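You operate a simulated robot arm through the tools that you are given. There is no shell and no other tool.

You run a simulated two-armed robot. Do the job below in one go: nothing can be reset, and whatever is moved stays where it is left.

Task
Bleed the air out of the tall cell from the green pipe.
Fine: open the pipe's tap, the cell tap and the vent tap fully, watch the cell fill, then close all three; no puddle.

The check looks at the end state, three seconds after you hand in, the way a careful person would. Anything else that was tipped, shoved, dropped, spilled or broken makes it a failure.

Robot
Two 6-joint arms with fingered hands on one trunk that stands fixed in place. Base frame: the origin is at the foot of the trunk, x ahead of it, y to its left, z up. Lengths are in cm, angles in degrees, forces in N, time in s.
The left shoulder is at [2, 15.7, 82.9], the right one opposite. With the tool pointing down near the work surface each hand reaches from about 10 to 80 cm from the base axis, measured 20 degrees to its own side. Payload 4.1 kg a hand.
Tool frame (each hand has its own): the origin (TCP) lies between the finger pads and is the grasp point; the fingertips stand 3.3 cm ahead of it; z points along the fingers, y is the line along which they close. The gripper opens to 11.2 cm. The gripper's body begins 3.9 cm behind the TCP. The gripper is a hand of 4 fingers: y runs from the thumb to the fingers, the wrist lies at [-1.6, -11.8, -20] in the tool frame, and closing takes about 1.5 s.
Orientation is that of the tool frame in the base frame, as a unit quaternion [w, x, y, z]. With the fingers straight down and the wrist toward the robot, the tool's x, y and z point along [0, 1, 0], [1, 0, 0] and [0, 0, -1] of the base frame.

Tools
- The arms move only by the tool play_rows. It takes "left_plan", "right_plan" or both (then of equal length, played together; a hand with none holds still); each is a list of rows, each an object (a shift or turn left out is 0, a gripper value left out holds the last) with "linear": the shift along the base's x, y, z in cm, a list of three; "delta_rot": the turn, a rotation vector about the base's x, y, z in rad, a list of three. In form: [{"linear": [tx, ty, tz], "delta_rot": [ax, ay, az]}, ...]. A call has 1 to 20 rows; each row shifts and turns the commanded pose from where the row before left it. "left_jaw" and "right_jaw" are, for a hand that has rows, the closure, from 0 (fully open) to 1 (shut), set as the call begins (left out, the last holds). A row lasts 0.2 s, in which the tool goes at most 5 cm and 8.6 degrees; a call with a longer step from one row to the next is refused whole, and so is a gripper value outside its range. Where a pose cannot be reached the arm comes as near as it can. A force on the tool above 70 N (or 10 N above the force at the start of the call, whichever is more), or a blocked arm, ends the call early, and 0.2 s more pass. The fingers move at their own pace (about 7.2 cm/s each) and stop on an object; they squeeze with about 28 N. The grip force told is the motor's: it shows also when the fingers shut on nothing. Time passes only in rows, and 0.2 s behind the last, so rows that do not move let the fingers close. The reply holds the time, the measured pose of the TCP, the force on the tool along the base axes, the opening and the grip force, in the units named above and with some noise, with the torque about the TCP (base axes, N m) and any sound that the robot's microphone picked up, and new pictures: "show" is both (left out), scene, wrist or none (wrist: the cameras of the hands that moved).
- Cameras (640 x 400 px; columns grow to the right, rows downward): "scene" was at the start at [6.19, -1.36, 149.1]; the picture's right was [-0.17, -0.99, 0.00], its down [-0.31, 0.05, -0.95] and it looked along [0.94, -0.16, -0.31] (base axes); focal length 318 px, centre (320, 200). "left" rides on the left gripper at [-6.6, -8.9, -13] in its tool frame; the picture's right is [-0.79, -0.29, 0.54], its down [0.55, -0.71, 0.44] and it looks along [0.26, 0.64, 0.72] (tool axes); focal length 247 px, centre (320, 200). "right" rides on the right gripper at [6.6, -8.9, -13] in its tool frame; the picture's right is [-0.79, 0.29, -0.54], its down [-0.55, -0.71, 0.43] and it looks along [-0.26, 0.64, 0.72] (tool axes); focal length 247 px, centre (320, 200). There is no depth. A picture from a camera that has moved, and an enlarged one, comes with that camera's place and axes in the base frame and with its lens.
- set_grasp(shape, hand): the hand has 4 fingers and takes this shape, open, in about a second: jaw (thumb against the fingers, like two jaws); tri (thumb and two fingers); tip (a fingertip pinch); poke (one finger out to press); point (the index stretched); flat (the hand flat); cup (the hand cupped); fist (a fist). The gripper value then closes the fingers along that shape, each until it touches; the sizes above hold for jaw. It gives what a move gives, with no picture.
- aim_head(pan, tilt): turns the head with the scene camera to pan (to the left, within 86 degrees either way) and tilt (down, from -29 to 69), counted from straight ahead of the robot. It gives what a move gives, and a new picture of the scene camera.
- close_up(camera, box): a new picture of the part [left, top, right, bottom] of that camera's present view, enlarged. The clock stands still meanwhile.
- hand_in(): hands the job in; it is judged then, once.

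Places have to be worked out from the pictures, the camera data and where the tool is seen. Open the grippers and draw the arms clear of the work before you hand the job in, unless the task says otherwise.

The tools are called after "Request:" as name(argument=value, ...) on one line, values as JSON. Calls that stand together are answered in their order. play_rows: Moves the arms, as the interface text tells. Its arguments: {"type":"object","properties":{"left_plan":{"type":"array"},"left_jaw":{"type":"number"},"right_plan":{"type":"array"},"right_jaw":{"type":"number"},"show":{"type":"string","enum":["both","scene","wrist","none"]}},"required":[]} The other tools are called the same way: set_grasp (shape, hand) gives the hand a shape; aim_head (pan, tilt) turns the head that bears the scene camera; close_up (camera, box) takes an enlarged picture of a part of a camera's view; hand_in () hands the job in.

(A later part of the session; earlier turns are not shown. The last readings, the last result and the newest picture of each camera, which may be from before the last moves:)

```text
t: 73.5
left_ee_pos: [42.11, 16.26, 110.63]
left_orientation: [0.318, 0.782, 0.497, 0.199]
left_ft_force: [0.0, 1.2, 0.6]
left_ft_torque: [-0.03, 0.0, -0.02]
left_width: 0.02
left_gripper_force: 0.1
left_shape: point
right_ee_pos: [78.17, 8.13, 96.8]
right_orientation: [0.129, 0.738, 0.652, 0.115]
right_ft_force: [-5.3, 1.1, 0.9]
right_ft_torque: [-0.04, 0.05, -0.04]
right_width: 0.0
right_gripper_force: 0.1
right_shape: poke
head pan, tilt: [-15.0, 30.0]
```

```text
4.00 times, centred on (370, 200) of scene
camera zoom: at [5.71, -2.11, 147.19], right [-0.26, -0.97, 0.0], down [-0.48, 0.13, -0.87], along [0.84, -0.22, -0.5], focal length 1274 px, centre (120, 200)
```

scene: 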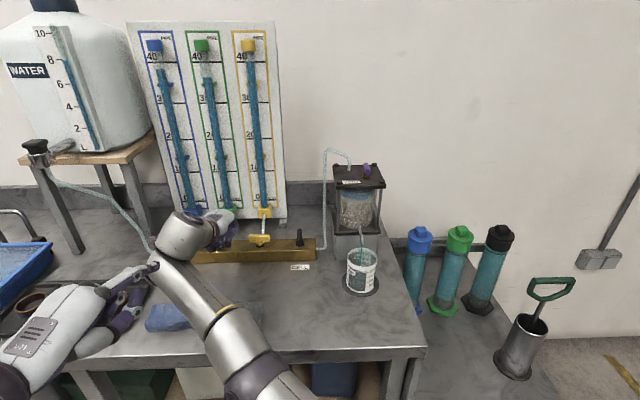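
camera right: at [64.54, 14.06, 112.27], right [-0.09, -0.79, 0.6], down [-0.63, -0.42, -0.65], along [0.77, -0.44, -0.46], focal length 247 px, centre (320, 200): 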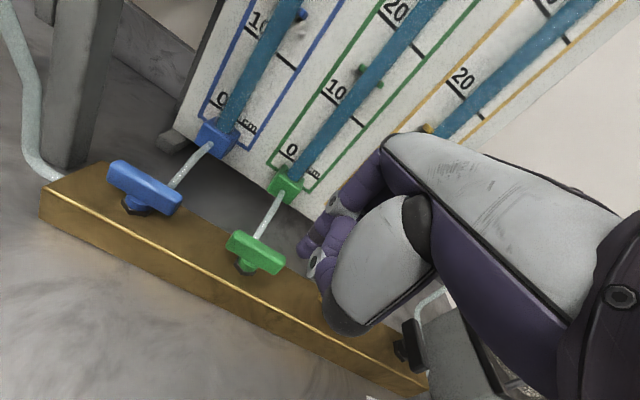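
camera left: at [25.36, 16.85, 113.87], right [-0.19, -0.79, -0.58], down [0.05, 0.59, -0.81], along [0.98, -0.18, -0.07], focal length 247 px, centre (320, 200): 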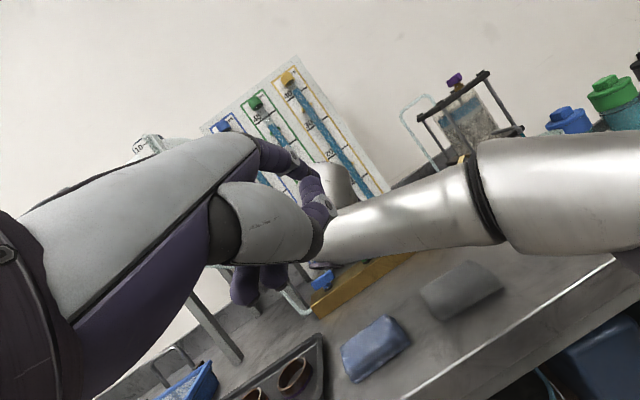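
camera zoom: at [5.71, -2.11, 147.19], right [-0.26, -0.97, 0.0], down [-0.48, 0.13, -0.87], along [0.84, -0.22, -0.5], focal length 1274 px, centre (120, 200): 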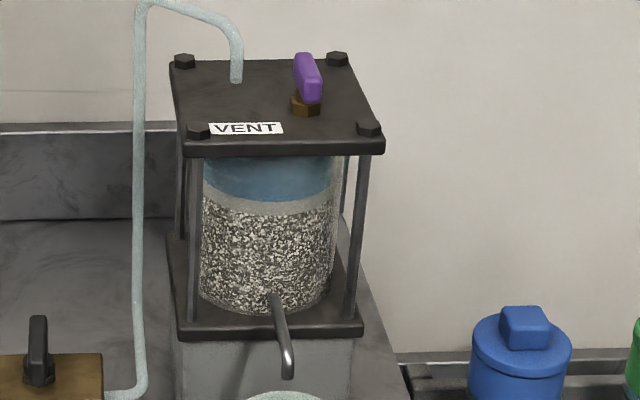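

Flow has stopped at both the vent and the spout. I press a bit more to seat the green handle firmly on its closed stop, and look at the lid for any spilled water.

Request:
play_rows(right_plan=[{"linear": [0.29, -0.07, 0]}, {"linear": [0.2, -0.05, 0]}, {}], show="none")

Request:
close_up(camera="right", box=[200, 150, 360, 270])

Request:
close_up(camera="scene", box=[340, 155, 400, 195])

Request:
close_up(camera="scene", box=[320, 150, 430, 310])

Request:
close_up(camera="left", box=[420, 70, 520, 140])

```text
t: 74.2
left_ee_pos: [41.97, 16.31, 110.7]
left_orientation: [0.319, 0.782, 0.497, 0.199]
left_ft_force: [0.7, 0.0, -0.4]
left_ft_torque: [0.01, 0.01, -0.01]
left_width: 0.01
left_gripper_force: 0.0
left_shape: point
right_ee_pos: [78.47, 8.14, 96.97]
right_orientation: [0.13, 0.737, 0.652, 0.117]
right_ft_force: [-28.6, 12.0, 6.8]
right_ft_torque: [0.1, 0.32, -0.19]
right_width: 0.02
right_gripper_force: 0.1
right_shape: poke
head pan, tilt: [-15.0, 30.0]
```

```text
3.33 times, centred on (280, 210) of right
camera zoom: at [66.4, 16.15, 106.15], right [-0.01, -0.8, 0.6], down [-0.58, -0.48, -0.65], along [0.81, -0.36, -0.46], focal length 823 px, centre (453, 167)
```

zoom: 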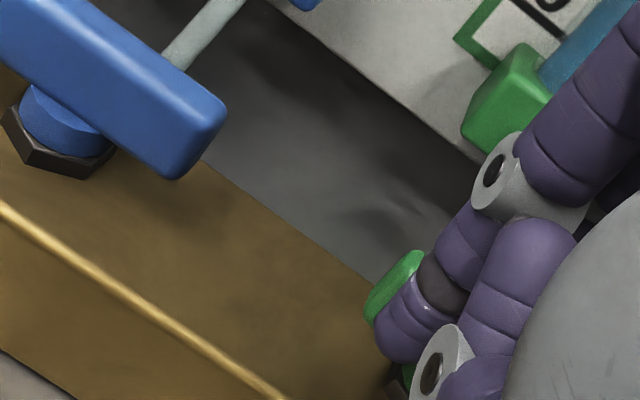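

```text
10.00 times, centred on (370, 175) of scene
camera zoom: at [5.61, -2.07, 147.2], right [-0.26, -0.97, 0.0], down [-0.48, 0.13, -0.87], along [0.84, -0.22, -0.5], focal length 3184 px, centre (-180, 450)
```

zoom: 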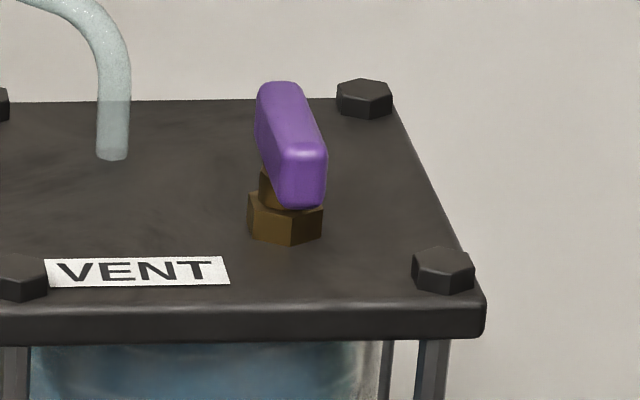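

```text
2.50 times, centred on (375, 230) of scene
camera zoom: at [5.61, -2.07, 147.2], right [-0.26, -0.97, 0.0], down [-0.48, 0.13, -0.87], along [0.84, -0.22, -0.5], focal length 796 px, centre (182, 125)
```

zoom: 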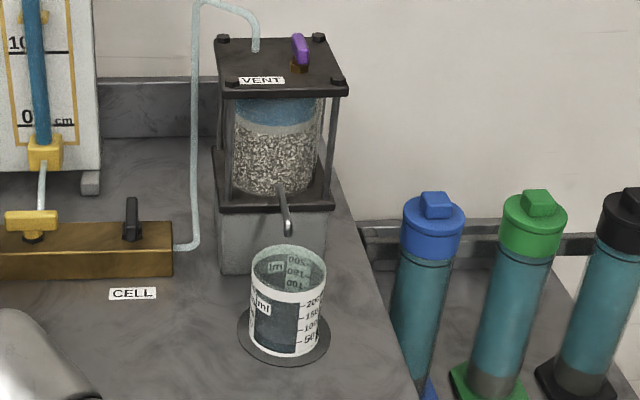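

```text
5.71 times, centred on (470, 105) of left
camera zoom: at [25.3, 16.92, 113.9], right [-0.19, -0.79, -0.58], down [0.05, 0.58, -0.81], along [0.98, -0.18, -0.07], focal length 1411 px, centre (-537, 743)
```

zoom: 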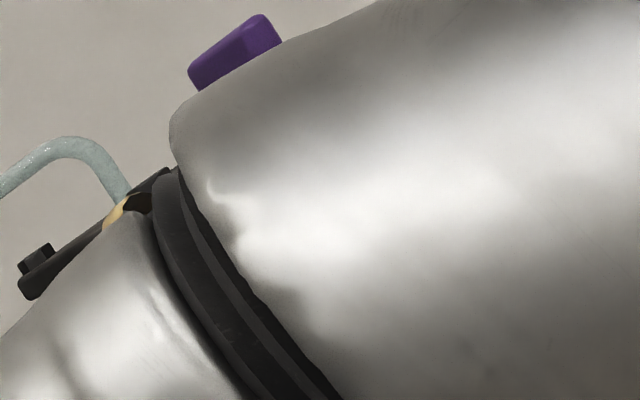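

The green tap is firmly on its closed stop (≈30 N) and I see no water on the lid or bench. I back the right finger off and up, moving the left hand aside at the same time, then check the green handle.

Request:
play_rows(right_plan=[{"linear": [-0.6, 0.14, 0]}, {"linear": [-0.3, 0, 1.5]}, {"linear": [-0.5, 0, 2.5]}, {"linear": [-1, -1, 3]}, {"linear": [-3, -2.5, 2]}, {"linear": [-3, -3, 2]}, {"linear": [-3, -3, 1]}], left_plan=[{"linear": [0, 1.5, 2]}, {"linear": [0, 1.5, 2]}, {"linear": [0, 1.5, 2]}, {"linear": [0, 1.5, 2]}, {"linear": [0, 1.5, 1]}, {"linear": [0, 1.5, 1]}, {}], show="both")

Request:
close_up(camera="scene", box=[150, 190, 330, 290])

```text
t: 75.8
left_ee_pos: [42.08, 25.37, 120.73]
left_orientation: [0.318, 0.782, 0.498, 0.199]
left_ft_force: [0.5, 0.1, -0.7]
left_ft_torque: [-0.03, 0.0, -0.01]
left_width: 0.01
left_gripper_force: 0.1
left_shape: point
right_ee_pos: [67.03, -1.59, 108.7]
right_orientation: [0.13, 0.738, 0.652, 0.115]
right_ft_force: [0.6, 0.4, -0.8]
right_ft_torque: [-0.03, 0.01, -0.02]
right_width: 0.01
right_gripper_force: 0.0
right_shape: poke
head pan, tilt: [-15.0, 30.0]
camera right: at [55.04, 6.52, 117.98], right [-0.01, -0.8, 0.6], down [-0.58, -0.48, -0.65], along [0.81, -0.36, -0.46], focal length 247 px, centre (320, 200)
camera left: at [25.34, 26.0, 123.88], right [-0.19, -0.79, -0.58], down [0.05, 0.58, -0.81], along [0.98, -0.18, -0.07], focal length 247 px, centre (320, 200)
```

scene: 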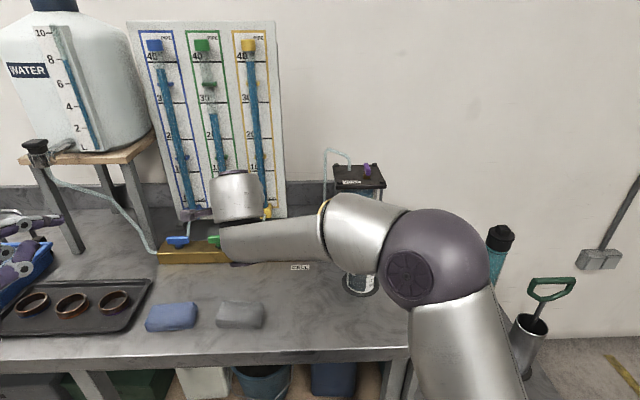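
right: 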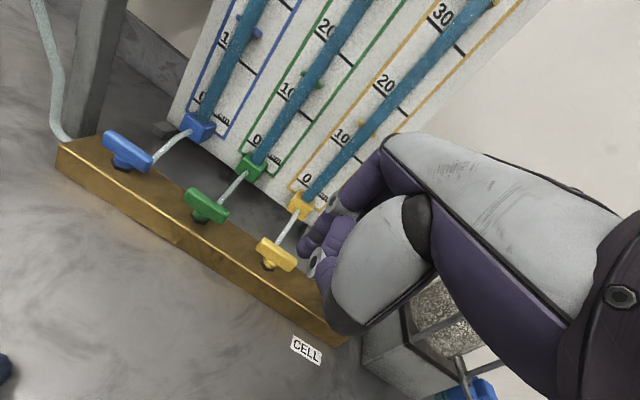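
left: 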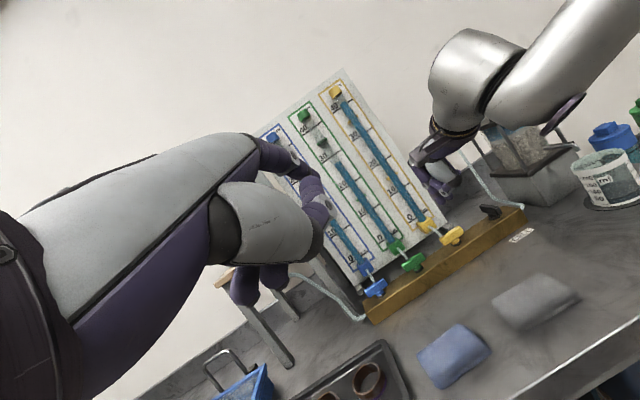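

```text
3.56 times, centred on (240, 240) of scene
camera zoom: at [5.78, -2.06, 147.19], right [-0.26, -0.97, 0.0], down [-0.48, 0.13, -0.87], along [0.84, -0.22, -0.5], focal length 1132 px, centre (604, 58)
```

zoom: 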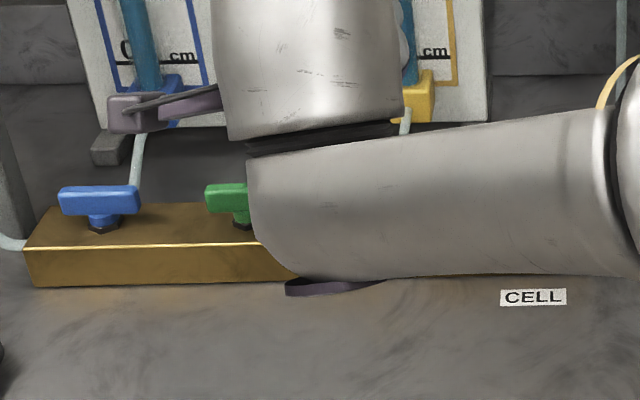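

Green is closed and parallel to its neighbours. Now I bring the right hand back to the vent, to the near-right side of its handle for closing.

Request:
play_rows(right_plan=[{"linear": [-3, -1, 3.5]}, {"linear": [-3, -2, 3.5]}, {"linear": [-2, -4, 3], "delta_rot": [0, 0, -0.105]}, {"linear": [0, -4.2, 0.6], "delta_rot": [-0.0197, -0.085, 0]}, {"linear": [0, -4.2, 0.6], "delta_rot": [-0.0197, -0.085, 0]}, {"linear": [0, -4.2, 0.6]}, {"linear": [0, -4.2, 0.6]}, {"linear": [0, -4.2, 0.5]}, {"linear": [0, -4.2, 0.5]}, {"linear": [3.5, -0.2, -1.5]}, {"linear": [3.2, -0.2, -1.5]}, {}], show="both")

Request:
close_up(camera="right", box=[180, 180, 340, 300])

Request:
close_up(camera="scene", box=[320, 150, 420, 250])

```text
refused: row 2 steps farther than a row can; nothing moved
```

```text
3.33 times, centred on (260, 240) of right
camera zoom: at [55.04, 6.52, 117.98], right [-0.01, -0.8, 0.6], down [-0.58, -0.48, -0.65], along [0.81, -0.36, -0.46], focal length 823 px, centre (520, 67)
```

zoom: 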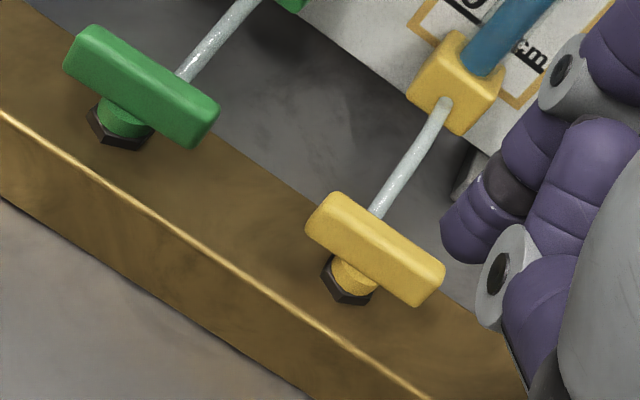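

```text
4.00 times, centred on (370, 200) of scene
camera zoom: at [5.78, -2.06, 147.19], right [-0.26, -0.97, 0.0], down [-0.48, 0.13, -0.87], along [0.84, -0.22, -0.5], focal length 1274 px, centre (120, 200)
```

zoom: 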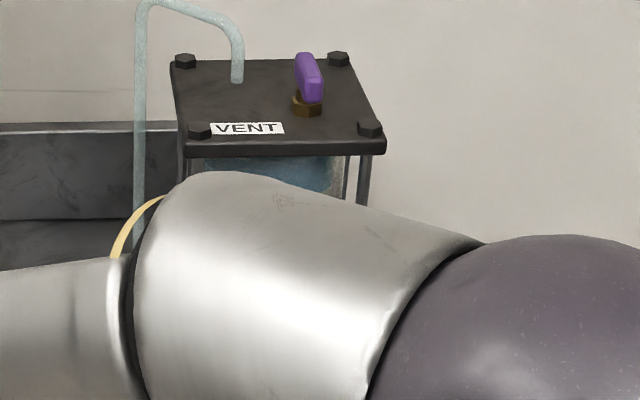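

The step lengths were slightly too big; replaying with shorter rows.

Request:
play_rows(right_plan=[{"linear": [-3, -1, 3.2]}, {"linear": [-3, -2, 3]}, {"linear": [-2, -3.5, 2.5], "delta_rot": [0, 0, -0.105]}, {"linear": [0, -4.2, 0.8], "delta_rot": [-0.0197, -0.085, 0]}, {"linear": [0, -4.2, 0.8], "delta_rot": [-0.0197, -0.085, 0]}, {"linear": [0, -4.2, 0.8]}, {"linear": [0, -4.2, 0.8]}, {"linear": [0, -4.2, 0.8]}, {"linear": [0, -4.4, 0.8]}, {"linear": [3.5, -0.5, -1.5]}, {"linear": [3.2, -0.5, -1.5]}, {}], show="both")

Request:
close_up(camera="right", box=[180, 180, 340, 300])

Request:
close_up(camera="scene", box=[320, 150, 420, 250])

```text
t: 78.5
left_ee_pos: [42.07, 25.23, 120.67]
left_orientation: [0.318, 0.783, 0.497, 0.198]
left_ft_force: [0.2, 0.3, 0.0]
left_ft_torque: [0.0, -0.01, 0.02]
left_width: 0.03
left_gripper_force: 0.1
left_shape: point
right_ee_pos: [65.67, -34.52, 118.98]
right_orientation: [0.203, 0.757, 0.6, 0.161]
right_ft_force: [0.1, -0.2, 0.8]
right_ft_torque: [0.01, 0.01, -0.01]
right_width: 0.01
right_gripper_force: 0.1
right_shape: poke
head pan, tilt: [-15.0, 30.0]
camera right: at [53.31, -24.92, 125.95], right [-0.2, -0.77, 0.61], down [-0.51, -0.45, -0.73], along [0.83, -0.46, -0.3], focal length 247 px, centre (320, 200)
```

scene: 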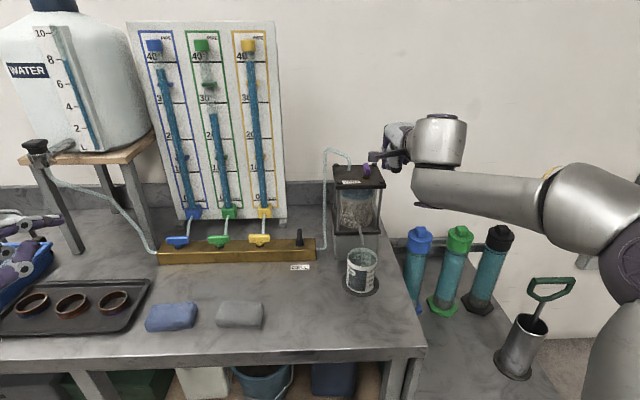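
right: 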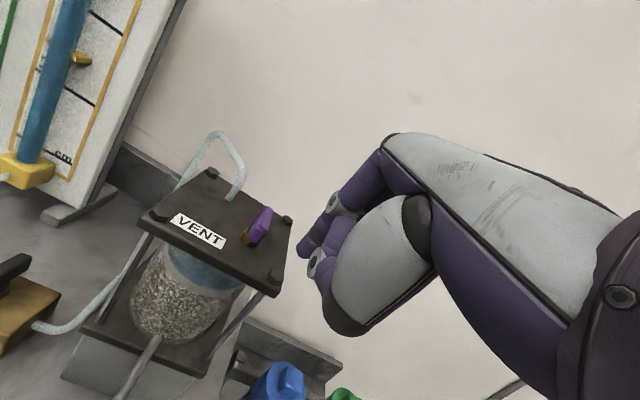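

```text
3.33 times, centred on (260, 240) of right
camera zoom: at [53.31, -24.92, 125.95], right [-0.2, -0.77, 0.61], down [-0.51, -0.45, -0.73], along [0.83, -0.46, -0.3], focal length 823 px, centre (520, 67)
```

zoom: 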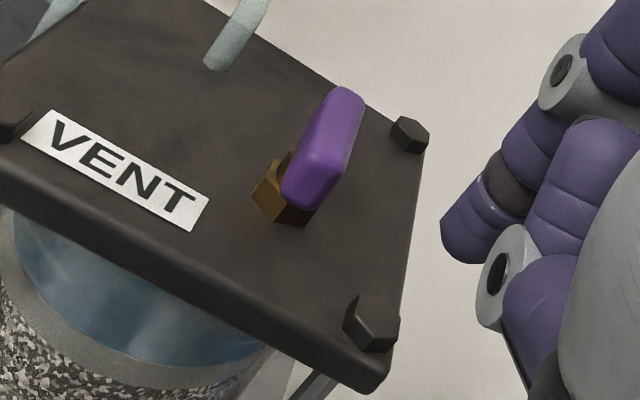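

```text
4.00 times, centred on (370, 200) of scene
camera zoom: at [5.72, -2.11, 147.19], right [-0.26, -0.97, 0.0], down [-0.48, 0.13, -0.87], along [0.84, -0.22, -0.5], focal length 1274 px, centre (120, 200)
```

zoom: 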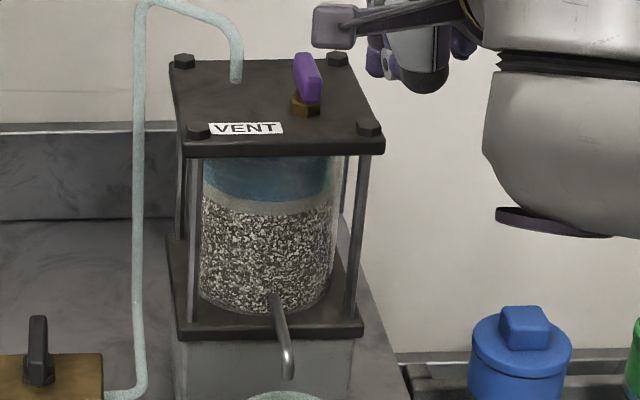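

The cell still looks full to the lid. I descend to handle height on the near-right of the vent handle.

Request:
play_rows(right_plan=[{"linear": [1.052, 0.198, -0.96]}, {"linear": [1.052, 0.198, -0.96]}, {"linear": [1.052, 0.198, -0.96]}, {}], show="none")

Request:
close_up(camera="right", box=[200, 150, 360, 270])

```text
t: 79.5
left_ee_pos: [42.01, 25.26, 120.72]
left_orientation: [0.318, 0.783, 0.497, 0.199]
left_ft_force: [0.4, 0.5, 0.1]
left_ft_torque: [-0.01, 0.01, -0.02]
left_width: 0.03
left_gripper_force: 0.0
left_shape: point
right_ee_pos: [68.82, -33.64, 116.29]
right_orientation: [0.203, 0.757, 0.6, 0.161]
right_ft_force: [-0.4, 0.1, -0.1]
right_ft_torque: [0.0, 0.02, -0.01]
right_width: 0.02
right_gripper_force: 0.0
right_shape: poke
head pan, tilt: [-15.0, 30.0]
```

```text
3.33 times, centred on (280, 210) of right
camera zoom: at [56.49, -24.18, 123.23], right [-0.2, -0.77, 0.61], down [-0.51, -0.45, -0.73], along [0.83, -0.46, -0.3], focal length 823 px, centre (453, 167)
```

zoom: 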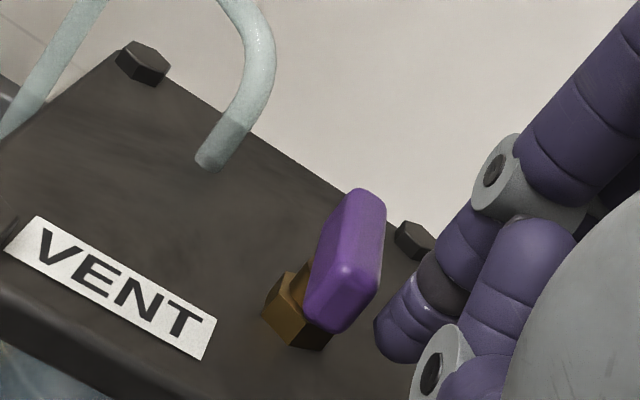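

Finger is beside the near end of the vent handle. Pushing it left, first half of the closing arc.

Request:
play_rows(right_plan=[{"linear": [-0.004, 0.873, -0.1]}, {"linear": [0.14, 0.737, 0]}, {"linear": [0.221, 0.513, 0]}, {}], show="none")

Request:
close_up(camera="right", box=[200, 150, 360, 270])

```text
t: 80.5
left_ee_pos: [41.9, 25.28, 120.68]
left_orientation: [0.318, 0.782, 0.497, 0.199]
left_ft_force: [0.0, -0.2, 0.2]
left_ft_torque: [-0.01, 0.03, 0.01]
left_width: 0.0
left_gripper_force: 0.0
left_shape: point
right_ee_pos: [69.31, -31.71, 116.24]
right_orientation: [0.203, 0.757, 0.6, 0.161]
right_ft_force: [-0.2, -1.2, -0.1]
right_ft_torque: [-0.01, 0.05, -0.01]
right_width: 0.0
right_gripper_force: 0.0
right_shape: poke
head pan, tilt: [-15.0, 30.0]
```

```text
3.33 times, centred on (280, 210) of right
camera zoom: at [56.9, -22.11, 123.12], right [-0.2, -0.77, 0.61], down [-0.51, -0.45, -0.73], along [0.83, -0.46, -0.3], focal length 823 px, centre (453, 167)
```

zoom: 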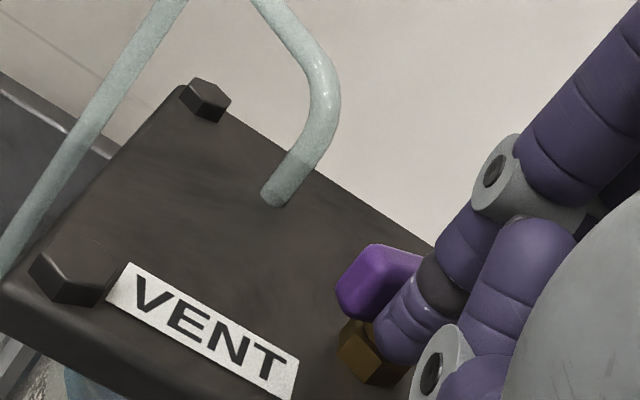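

The vent handle is about two-thirds closed with little force. Finishing the arc: forward and left until the stop.

Request:
play_rows(right_plan=[{"linear": [0.453, 0.408, 0]}, {"linear": [0.517, 0.24, 0]}, {"linear": [0.303, -0.019, 0]}, {}], show="none")

Request:
close_up(camera="right", box=[200, 150, 360, 270])

Request:
close_up(camera="scene", box=[320, 150, 420, 250])

```text
t: 81.5
left_ee_pos: [41.88, 25.32, 120.77]
left_orientation: [0.32, 0.782, 0.496, 0.201]
left_ft_force: [-0.8, 0.3, -0.8]
left_ft_torque: [0.0, 0.0, -0.01]
left_width: 0.01
left_gripper_force: 0.0
left_shape: point
right_ee_pos: [70.22, -31.28, 116.38]
right_orientation: [0.203, 0.757, 0.599, 0.161]
right_ft_force: [-55.8, 1.6, -3.2]
right_ft_torque: [-0.03, 0.99, -0.51]
right_width: 0.0
right_gripper_force: 0.0
right_shape: poke
head pan, tilt: [-15.0, 30.0]
```

```text
3.33 times, centred on (280, 210) of right
camera zoom: at [57.96, -21.56, 123.27], right [-0.2, -0.77, 0.61], down [-0.51, -0.45, -0.73], along [0.83, -0.46, -0.3], focal length 823 px, centre (453, 167)
```

zoom: 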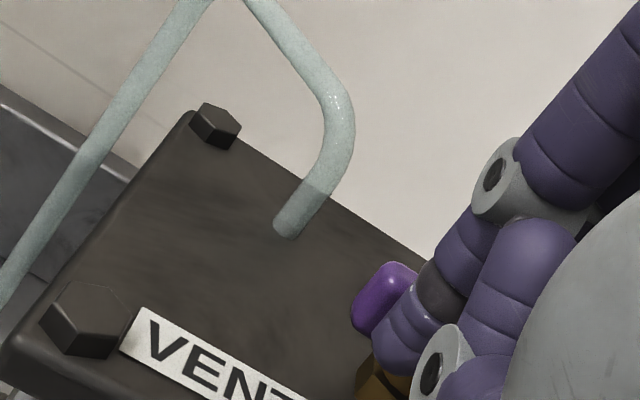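

```text
4.00 times, centred on (370, 200) of scene
camera zoom: at [5.49, -2.12, 147.2], right [-0.26, -0.97, 0.0], down [-0.48, 0.13, -0.87], along [0.84, -0.23, -0.5], focal length 1274 px, centre (120, 200)
```

zoom: 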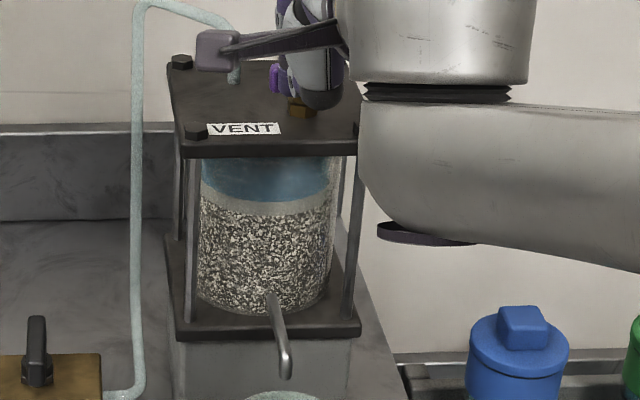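

It's pressing hard (56 N), so it's at the stop. I back off at once and check the handle's angle.

Request:
play_rows(right_plan=[{"linear": [-0.78, 0.18, 0]}, {"linear": [-1.5, 0, 1.5]}, {"linear": [-2, -0.5, 3]}, {"linear": [-3, -1.5, 2]}, {}], show="none")

Request:
close_up(camera="right", box=[180, 180, 340, 300])

Request:
close_up(camera="scene", box=[330, 150, 410, 210])

```text
t: 82.7
left_ee_pos: [41.98, 25.37, 120.62]
left_orientation: [0.319, 0.782, 0.497, 0.199]
left_ft_force: [-0.7, 0.1, 0.1]
left_ft_torque: [0.0, 0.03, -0.02]
left_width: 0.01
left_gripper_force: 0.0
left_shape: point
right_ee_pos: [63.35, -32.92, 122.76]
right_orientation: [0.202, 0.757, 0.6, 0.161]
right_ft_force: [0.4, -0.2, -0.2]
right_ft_torque: [0.01, -0.02, -0.01]
right_width: 0.0
right_gripper_force: 0.0
right_shape: poke
head pan, tilt: [-15.0, 30.0]
```

```text
3.33 times, centred on (260, 240) of right
camera zoom: at [50.95, -23.35, 129.7], right [-0.2, -0.77, 0.61], down [-0.51, -0.45, -0.73], along [0.83, -0.46, -0.3], focal length 823 px, centre (520, 67)
```

zoom: 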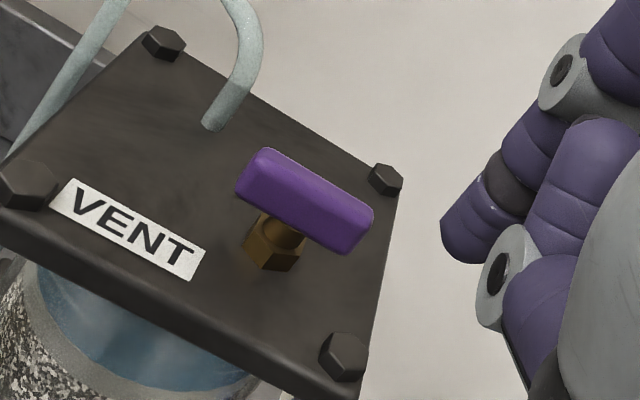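

```text
6.67 times, centred on (370, 180) of scene
camera zoom: at [5.75, -2.11, 147.19], right [-0.26, -0.97, 0.0], down [-0.48, 0.13, -0.87], along [0.84, -0.22, -0.5], focal length 2123 px, centre (-13, 333)
```

zoom: 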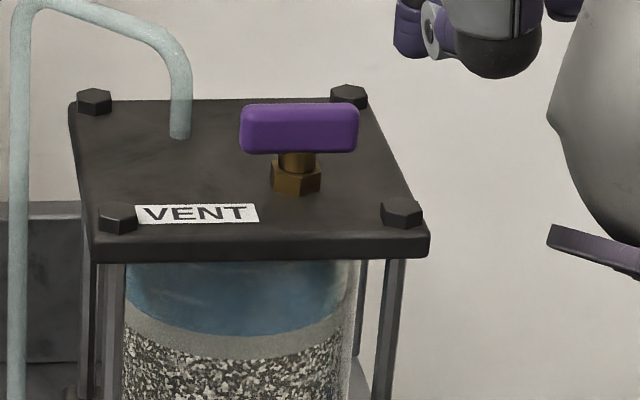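

The vent is closed (handle parallel to the lid's front edge, as at the start). Next I go to the CELL tap for closing, approaching from the near-right with a 20° tilt.

Request:
play_rows(right_plan=[{"linear": [-3, 2.5, -1], "delta_rot": [0.0197, 0.085, 0]}, {"linear": [-2, 3.5, -1.5], "delta_rot": [0.0197, 0.085, 0]}, {"linear": [0, 4, -2]}, {"linear": [0, 4, -2]}, {"linear": [0, 2, -2.5]}, {"linear": [2.5, 0, -3]}, {"linear": [2.5, 0, -3]}, {"linear": [2.5, 0, -3]}, {"linear": [2.2, 0, -2.3]}, {}], show="both")

Request:
close_up(camera="right", box=[200, 180, 360, 300])

```text
t: 84.8
left_ee_pos: [42.03, 25.42, 120.69]
left_orientation: [0.318, 0.782, 0.497, 0.199]
left_ft_force: [1.2, 0.0, 0.0]
left_ft_torque: [-0.01, -0.02, -0.02]
left_width: 0.01
left_gripper_force: 0.0
left_shape: point
right_ee_pos: [67.99, -17.14, 102.6]
right_orientation: [0.135, 0.772, 0.612, 0.11]
right_ft_force: [0.1, -0.5, -0.3]
right_ft_torque: [0.0, -0.02, 0.01]
right_width: 0.02
right_gripper_force: 0.0
right_shape: poke
head pan, tilt: [-15.0, 30.0]
camera right: at [56.97, -7.89, 111.85], right [-0.1, -0.79, 0.6], down [-0.63, -0.42, -0.65], along [0.77, -0.44, -0.46], focal length 247 px, centre (320, 200)
```

scene: 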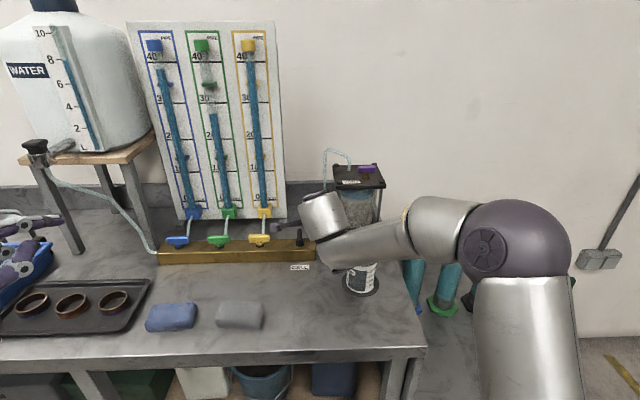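
right: 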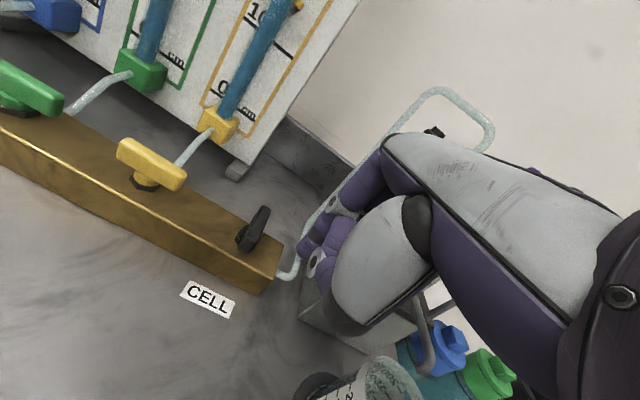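

```text
3.33 times, centred on (280, 240) of right
camera zoom: at [56.97, -7.89, 111.85], right [-0.1, -0.79, 0.6], down [-0.63, -0.42, -0.65], along [0.77, -0.44, -0.46], focal length 823 px, centre (453, 67)
```

zoom: 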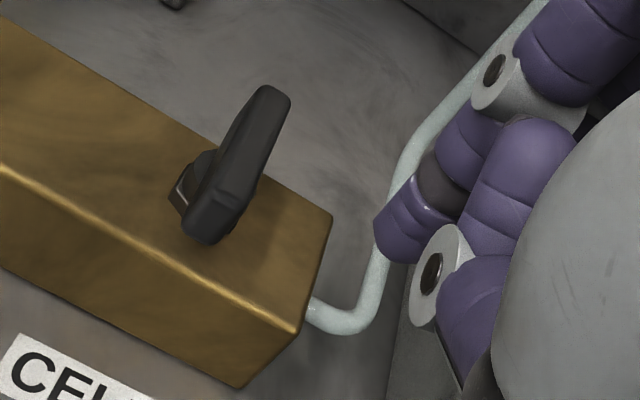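

Aligned in front of the CELL tap; I descend and come alongside the handle's near end on its right side.

Request:
play_rows(right_plan=[{"linear": [0.645, 0.57, -1.8]}, {"linear": [0.645, 0.57, -1.8]}, {"linear": [0.8, -0.083, -1.0]}, {"linear": [0.784, -0.16, -1.0]}, {"linear": [0.828, -0.19, 0]}, {}], show="none")

Request:
close_up(camera="right", box=[200, 150, 360, 270])

```text
t: 86.2
left_ee_pos: [42.01, 25.36, 120.64]
left_orientation: [0.318, 0.783, 0.497, 0.199]
left_ft_force: [0.1, 0.1, 0.3]
left_ft_torque: [-0.02, 0.0, -0.01]
left_width: 0.01
left_gripper_force: 0.0
left_shape: point
right_ee_pos: [71.62, -16.16, 96.9]
right_orientation: [0.136, 0.772, 0.611, 0.108]
right_ft_force: [-0.7, -0.5, 0.0]
right_ft_torque: [0.01, 0.02, -0.01]
right_width: 0.03
right_gripper_force: 0.0
right_shape: poke
head pan, tilt: [-15.0, 30.0]
```

```text
3.33 times, centred on (280, 210) of right
camera zoom: at [60.69, -6.96, 106.15], right [-0.1, -0.79, 0.6], down [-0.63, -0.42, -0.65], along [0.77, -0.44, -0.46], focal length 823 px, centre (453, 167)
```

zoom: 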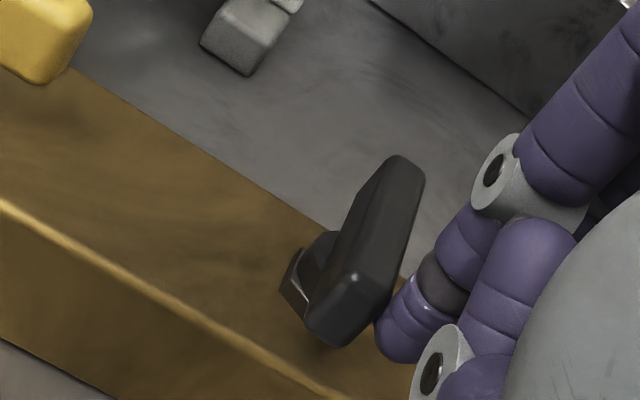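

Finger is snug on the right side of the near end. Running the closing arc left then forward.

Request:
play_rows(right_plan=[{"linear": [0.074, 0.855, 0]}, {"linear": [0.13, 0.74, 0]}, {"linear": [0.292, 0.599, 0]}, {"linear": [0.453, 0.408, 0]}, {"linear": [0.528, 0.289, 0]}, {}], show="none")

Request:
close_up(camera="right", box=[200, 150, 360, 270])

```text
t: 87.7
left_ee_pos: [41.96, 25.33, 120.72]
left_orientation: [0.319, 0.782, 0.497, 0.199]
left_ft_force: [0.3, -0.1, 0.3]
left_ft_torque: [-0.02, 0.0, -0.03]
left_width: 0.0
left_gripper_force: 0.0
left_shape: point
right_ee_pos: [73.14, -13.21, 96.78]
right_orientation: [0.136, 0.772, 0.611, 0.108]
right_ft_force: [-2.7, -0.8, 0.9]
right_ft_torque: [-0.05, 0.05, -0.06]
right_width: 0.0
right_gripper_force: 0.0
right_shape: poke
head pan, tilt: [-15.0, 30.0]
```

```text
3.33 times, centred on (280, 210) of right
camera zoom: at [62.13, -4.0, 106.06], right [-0.1, -0.79, 0.6], down [-0.63, -0.42, -0.65], along [0.77, -0.44, -0.46], focal length 823 px, centre (453, 167)
```

zoom: 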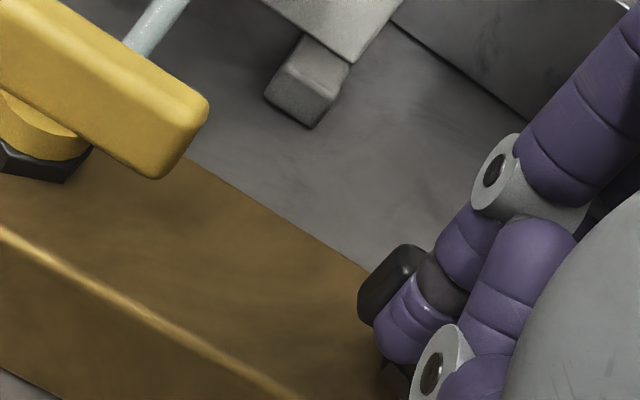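

Nearly closed. A final gentle push forward to the stop.

Request:
play_rows(right_plan=[{"linear": [0.3, 0.03, 0]}, {"linear": [0.25, -0.04, 0]}, {}], show="none")

Request:
close_up(camera="right", box=[200, 150, 360, 270])

```text
t: 88.5
left_ee_pos: [41.92, 25.44, 120.74]
left_orientation: [0.319, 0.782, 0.496, 0.199]
left_ft_force: [0.4, -0.2, -0.5]
left_ft_torque: [0.0, 0.0, -0.02]
left_width: 0.02
left_gripper_force: 0.0
left_shape: point
right_ee_pos: [73.62, -13.21, 96.91]
right_orientation: [0.136, 0.771, 0.612, 0.107]
right_ft_force: [-34.7, 2.5, 4.1]
right_ft_torque: [-0.03, 0.48, -0.42]
right_width: 0.0
right_gripper_force: 0.0
right_shape: poke
head pan, tilt: [-15.0, 30.0]
```

```text
3.33 times, centred on (280, 210) of right
camera zoom: at [62.59, -3.95, 106.16], right [-0.1, -0.79, 0.6], down [-0.63, -0.42, -0.65], along [0.77, -0.44, -0.46], focal length 823 px, centre (453, 167)
```

zoom: 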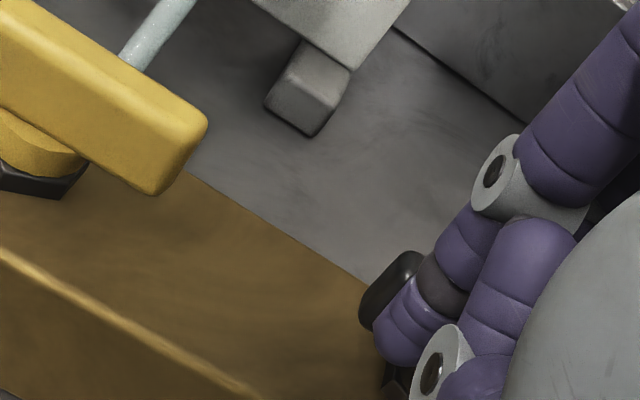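

The CELL handle is on its stop (35 N). I back off and withdraw the right arm well clear, then inspect all taps and the bench.

Request:
play_rows(right_plan=[{"linear": [-0.7, 0.16, 0]}, {"linear": [-1, 0, 1.5]}, {"linear": [-2, 0, 3]}, {"linear": [-3, -1, 3]}, {"linear": [-3.5, -1, 3]}, {"linear": [-3.5, -1.5, 3]}, {"linear": [-3.5, -1.5, 3]}, {"linear": [-3.5, -1.5, 3]}, {"linear": [-3.5, -1.5, 3]}, {"linear": [-3.5, -1.5, 3]}, {"linear": [-3.5, -1.5, 2]}, {"linear": [-3, -1.5, 1]}, {}], show="both")

Request:
close_up(camera="scene", box=[150, 200, 350, 300])

Request:
close_up(camera="scene", box=[320, 140, 420, 310])

Request:
close_up(camera="scene", box=[340, 155, 400, 195])

```text
t: 91.2
left_ee_pos: [42.01, 25.43, 120.59]
left_orientation: [0.318, 0.783, 0.497, 0.199]
left_ft_force: [-0.2, -0.3, 0.4]
left_ft_torque: [0.0, 0.02, 0.0]
left_width: 0.0
left_gripper_force: 0.1
left_shape: point
right_ee_pos: [39.36, -25.97, 125.57]
right_orientation: [0.136, 0.771, 0.613, 0.107]
right_ft_force: [-0.6, 0.6, 0.3]
right_ft_torque: [-0.01, 0.01, 0.02]
right_width: 0.0
right_gripper_force: 0.1
right_shape: poke
head pan, tilt: [-15.0, 30.0]
camera right: at [28.36, -16.67, 134.94], right [-0.1, -0.79, 0.6], down [-0.63, -0.42, -0.65], along [0.77, -0.44, -0.46], focal length 247 px, centre (320, 200)
```

scene: 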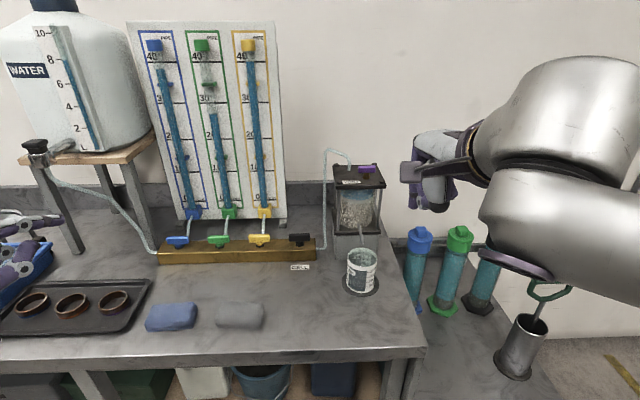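
right: 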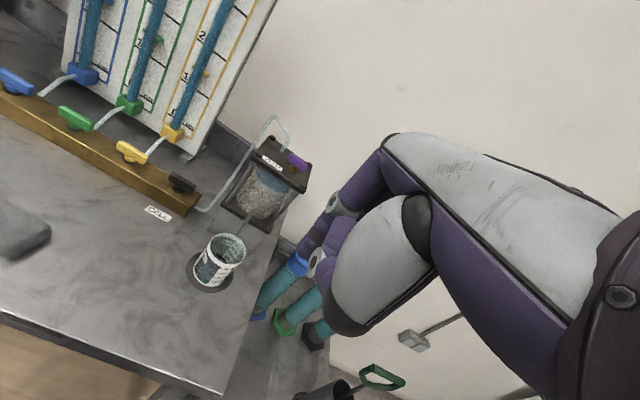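

```text
3.20 times, centred on (250, 250) of scene
camera zoom: at [5.75, -2.1, 147.19], right [-0.26, -0.97, 0.0], down [-0.48, 0.13, -0.87], along [0.84, -0.22, -0.5], focal length 1019 px, centre (544, 40)
```

zoom: 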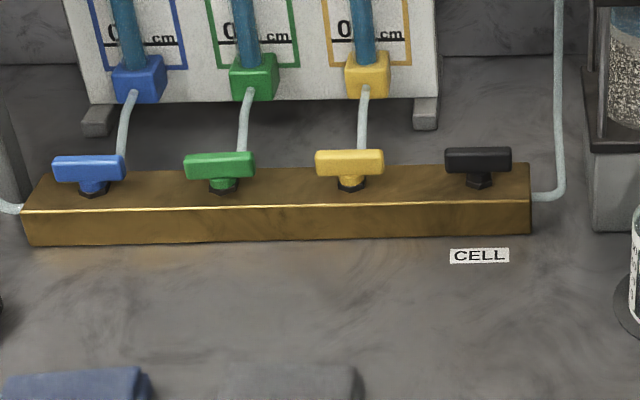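

```text
2.35 times, centred on (370, 225) of scene
camera zoom: at [5.75, -2.1, 147.19], right [-0.26, -0.97, 0.0], down [-0.48, 0.13, -0.87], along [0.84, -0.22, -0.5], focal length 749 px, centre (202, 141)
```

zoom: 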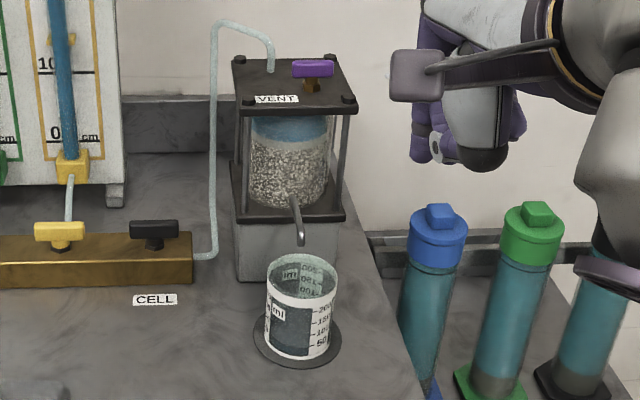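

```text
10.00 times, centred on (370, 175) of scene
camera zoom: at [5.75, -2.1, 147.19], right [-0.26, -0.97, 0.0], down [-0.48, 0.13, -0.87], along [0.84, -0.22, -0.5], focal length 3184 px, centre (-180, 450)
```

zoom: 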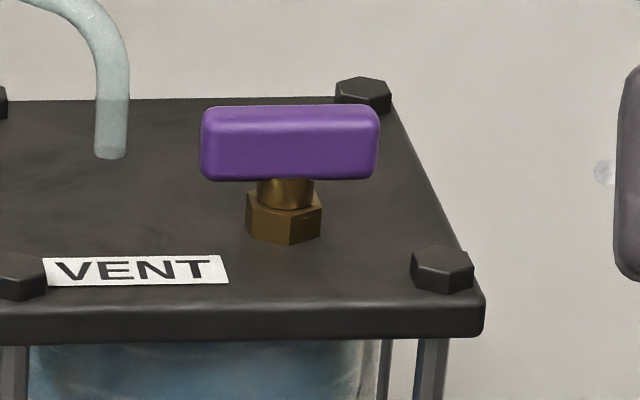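

All four handles and the vent are back in line, and I see no water on the bench. I verify the cell is full with the left camera and check the green level and the bench around the cell.

Request:
play_rows(left_plan=[{"linear": [0, -1.5, -2]}, {"linear": [0, -1.5, -2]}, {"linear": [0, -1.5, -2]}, {"linear": [0, -1.5, -2]}, {}], show="wrist")

Request:
close_up(camera="left", box=[420, 70, 540, 170])

Request:
close_up(camera="scene", box=[130, 20, 290, 230])

Request:
close_up(camera="right", box=[180, 110, 330, 300])

```text
t: 92.5
left_ee_pos: [42.11, 19.19, 112.47]
left_orientation: [0.319, 0.782, 0.497, 0.199]
left_ft_force: [0.4, 0.6, -0.3]
left_ft_torque: [0.03, -0.04, -0.02]
left_width: 0.0
left_gripper_force: 0.0
left_shape: point
right_ee_pos: [39.49, -26.03, 125.8]
right_orientation: [0.136, 0.772, 0.612, 0.107]
right_ft_force: [0.6, 0.4, 0.8]
right_ft_torque: [-0.01, 0.02, 0.0]
right_width: 0.0
right_gripper_force: 0.0
right_shape: poke
head pan, tilt: [-15.0, 30.0]
camera left: at [25.39, 19.82, 115.66], right [-0.19, -0.79, -0.58], down [0.05, 0.58, -0.81], along [0.98, -0.18, -0.07], focal length 247 px, centre (320, 200)
```

left: 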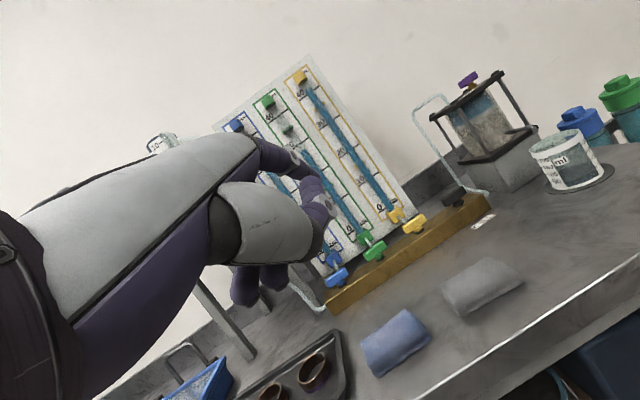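

```text
4.00 times, centred on (480, 120) of left
camera zoom: at [25.39, 19.82, 115.66], right [-0.19, -0.79, -0.58], down [0.05, 0.58, -0.81], along [0.98, -0.18, -0.07], focal length 988 px, centre (-320, 520)
```

zoom: 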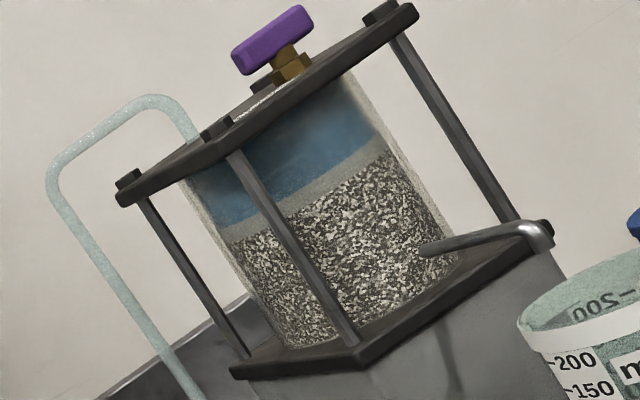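

```text
1.90 times, centred on (210, 125) of scene
camera zoom: at [5.73, -2.11, 147.19], right [-0.26, -0.97, 0.0], down [-0.48, 0.13, -0.87], along [0.84, -0.22, -0.5], focal length 606 px, centre (530, 343)
```

zoom: 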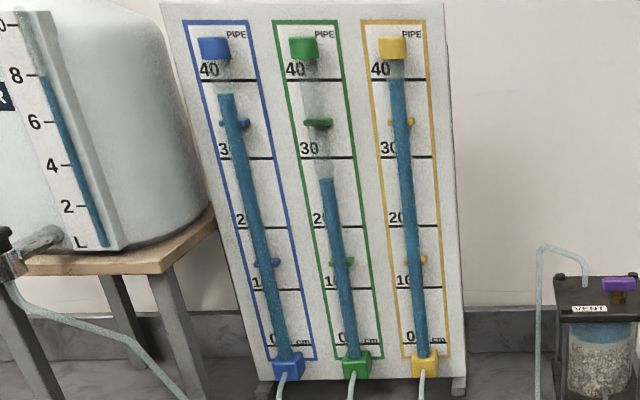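

```text
2.11 times, centred on (255, 205) of right
camera zoom: at [28.39, -16.66, 134.95], right [-0.1, -0.79, 0.6], down [-0.63, -0.42, -0.65], along [0.77, -0.44, -0.46], focal length 520 px, centre (457, 190)
```

zoom: 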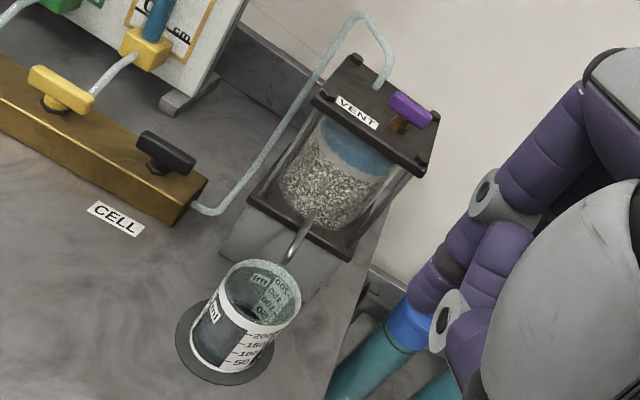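

The cell is filled to the lid, blue and yellow pipes are unchanged, all taps are shut and the bench is dry. I draw the left arm up and clear and open both hands.

Request:
play_rows(left_plan=[{"linear": [-1, 1, 3]}, {"linear": [-1, 1, 3]}, {"linear": [-1, 1, 3]}, {"linear": [-1, 1, 3]}, {"linear": [-1, 1, 3]}, {}], right_plan=[{"linear": [-1, -0.5, 1.5]}, {"linear": [-1, -0.5, 1.5]}, {"linear": [-1, -0.5, 1.5]}, {"linear": [-1, -0.5, 1.5]}, {}, {}], show="none")

Request:
set_grasp(shape="jaw", hand="right")

Request:
set_grasp(shape="jaw", hand="left")

Request:
play_rows(left_plan=[{}, {}, {}, {}, {}], right_plan=[{}, {}, {}, {}, {}], left_jaw=0, right_jaw=0, show="both")

Request:
close_up(camera="scene", box=[150, 140, 430, 310])

```text
t: 93.8
left_ee_pos: [37.19, 24.34, 127.62]
left_orientation: [0.318, 0.783, 0.497, 0.198]
left_ft_force: [-0.3, -0.3, 0.4]
left_ft_torque: [0.01, 0.01, 0.01]
left_width: 0.03
left_gripper_force: 0.0
left_shape: point
right_ee_pos: [35.44, -27.82, 131.35]
right_orientation: [0.136, 0.772, 0.611, 0.108]
right_ft_force: [0.2, -0.7, 0.0]
right_ft_torque: [0.02, 0.0, 0.01]
right_width: 0.01
right_gripper_force: 0.1
right_shape: poke
head pan, tilt: [-15.0, 30.0]
```

```text
t: 94.8
left_ee_pos: [37.23, 24.28, 127.77]
left_orientation: [0.318, 0.782, 0.497, 0.199]
left_ft_force: [0.4, 0.2, 0.2]
left_ft_torque: [0.01, -0.03, -0.03]
left_width: 0.0
left_gripper_force: 0.0
left_shape: point
right_ee_pos: [35.41, -27.69, 131.45]
right_orientation: [0.136, 0.772, 0.612, 0.108]
right_ft_force: [0.5, 0.7, 0.6]
right_ft_torque: [-0.01, 0.01, 0.03]
right_width: 11.19
right_gripper_force: 0.0
right_shape: jaw
head pan, tilt: [-15.0, 30.0]
```

```text
t: 95.7
left_ee_pos: [37.31, 24.23, 127.75]
left_orientation: [0.318, 0.783, 0.496, 0.198]
left_ft_force: [0.4, -0.2, 0.4]
left_ft_torque: [-0.01, 0.04, -0.01]
left_width: 11.14
left_gripper_force: 0.1
left_shape: jaw
right_ee_pos: [35.39, -27.75, 131.38]
right_orientation: [0.136, 0.772, 0.611, 0.108]
right_ft_force: [-0.6, 0.5, 0.7]
right_ft_torque: [-0.01, 0.02, 0.05]
right_width: 11.2
right_gripper_force: 0.1
right_shape: jaw
head pan, tilt: [-15.0, 30.0]
```

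```text
t: 96.8
left_ee_pos: [37.32, 24.24, 127.66]
left_orientation: [0.318, 0.782, 0.497, 0.199]
left_ft_force: [-0.4, 0.5, 0.0]
left_ft_torque: [-0.02, 0.02, -0.01]
left_width: 11.16
left_gripper_force: 0.0
left_shape: jaw
right_ee_pos: [35.42, -27.72, 131.36]
right_orientation: [0.135, 0.772, 0.611, 0.108]
right_ft_force: [0.4, -0.3, -0.7]
right_ft_torque: [0.0, 0.01, 0.03]
right_width: 11.16
right_gripper_force: 0.1
right_shape: jaw
head pan, tilt: [-15.0, 30.0]
camera right: at [24.45, -18.44, 140.63], right [-0.1, -0.79, 0.6], down [-0.63, -0.42, -0.65], along [0.77, -0.44, -0.46], focal length 247 px, centre (320, 200)
camera left: at [20.52, 24.93, 130.9], right [-0.19, -0.79, -0.58], down [0.05, 0.58, -0.81], along [0.98, -0.18, -0.07], focal length 247 px, centre (320, 200)
```

scene: 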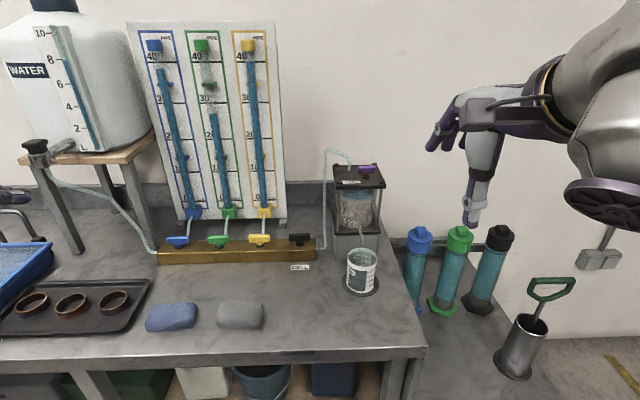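
right: 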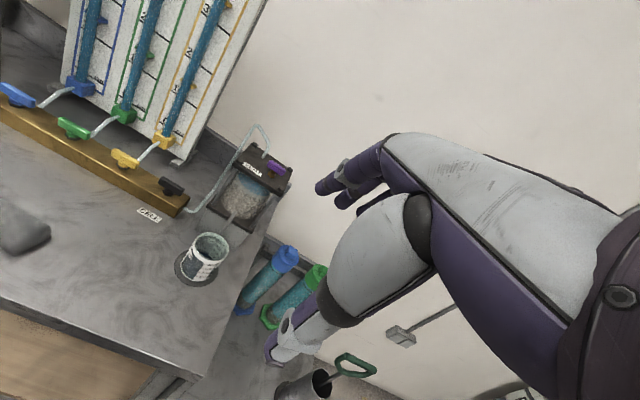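
left: 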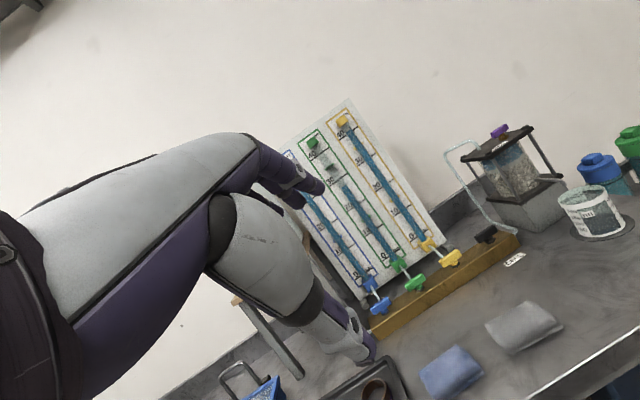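

```text
2.29 times, centred on (290, 225) of scene
camera zoom: at [5.74, -2.11, 147.19], right [-0.26, -0.97, 0.0], down [-0.48, 0.13, -0.87], along [0.84, -0.22, -0.5], focal length 728 px, centre (389, 143)
```

zoom: 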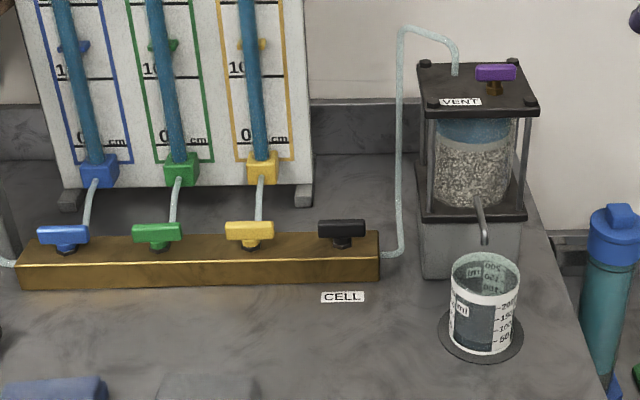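

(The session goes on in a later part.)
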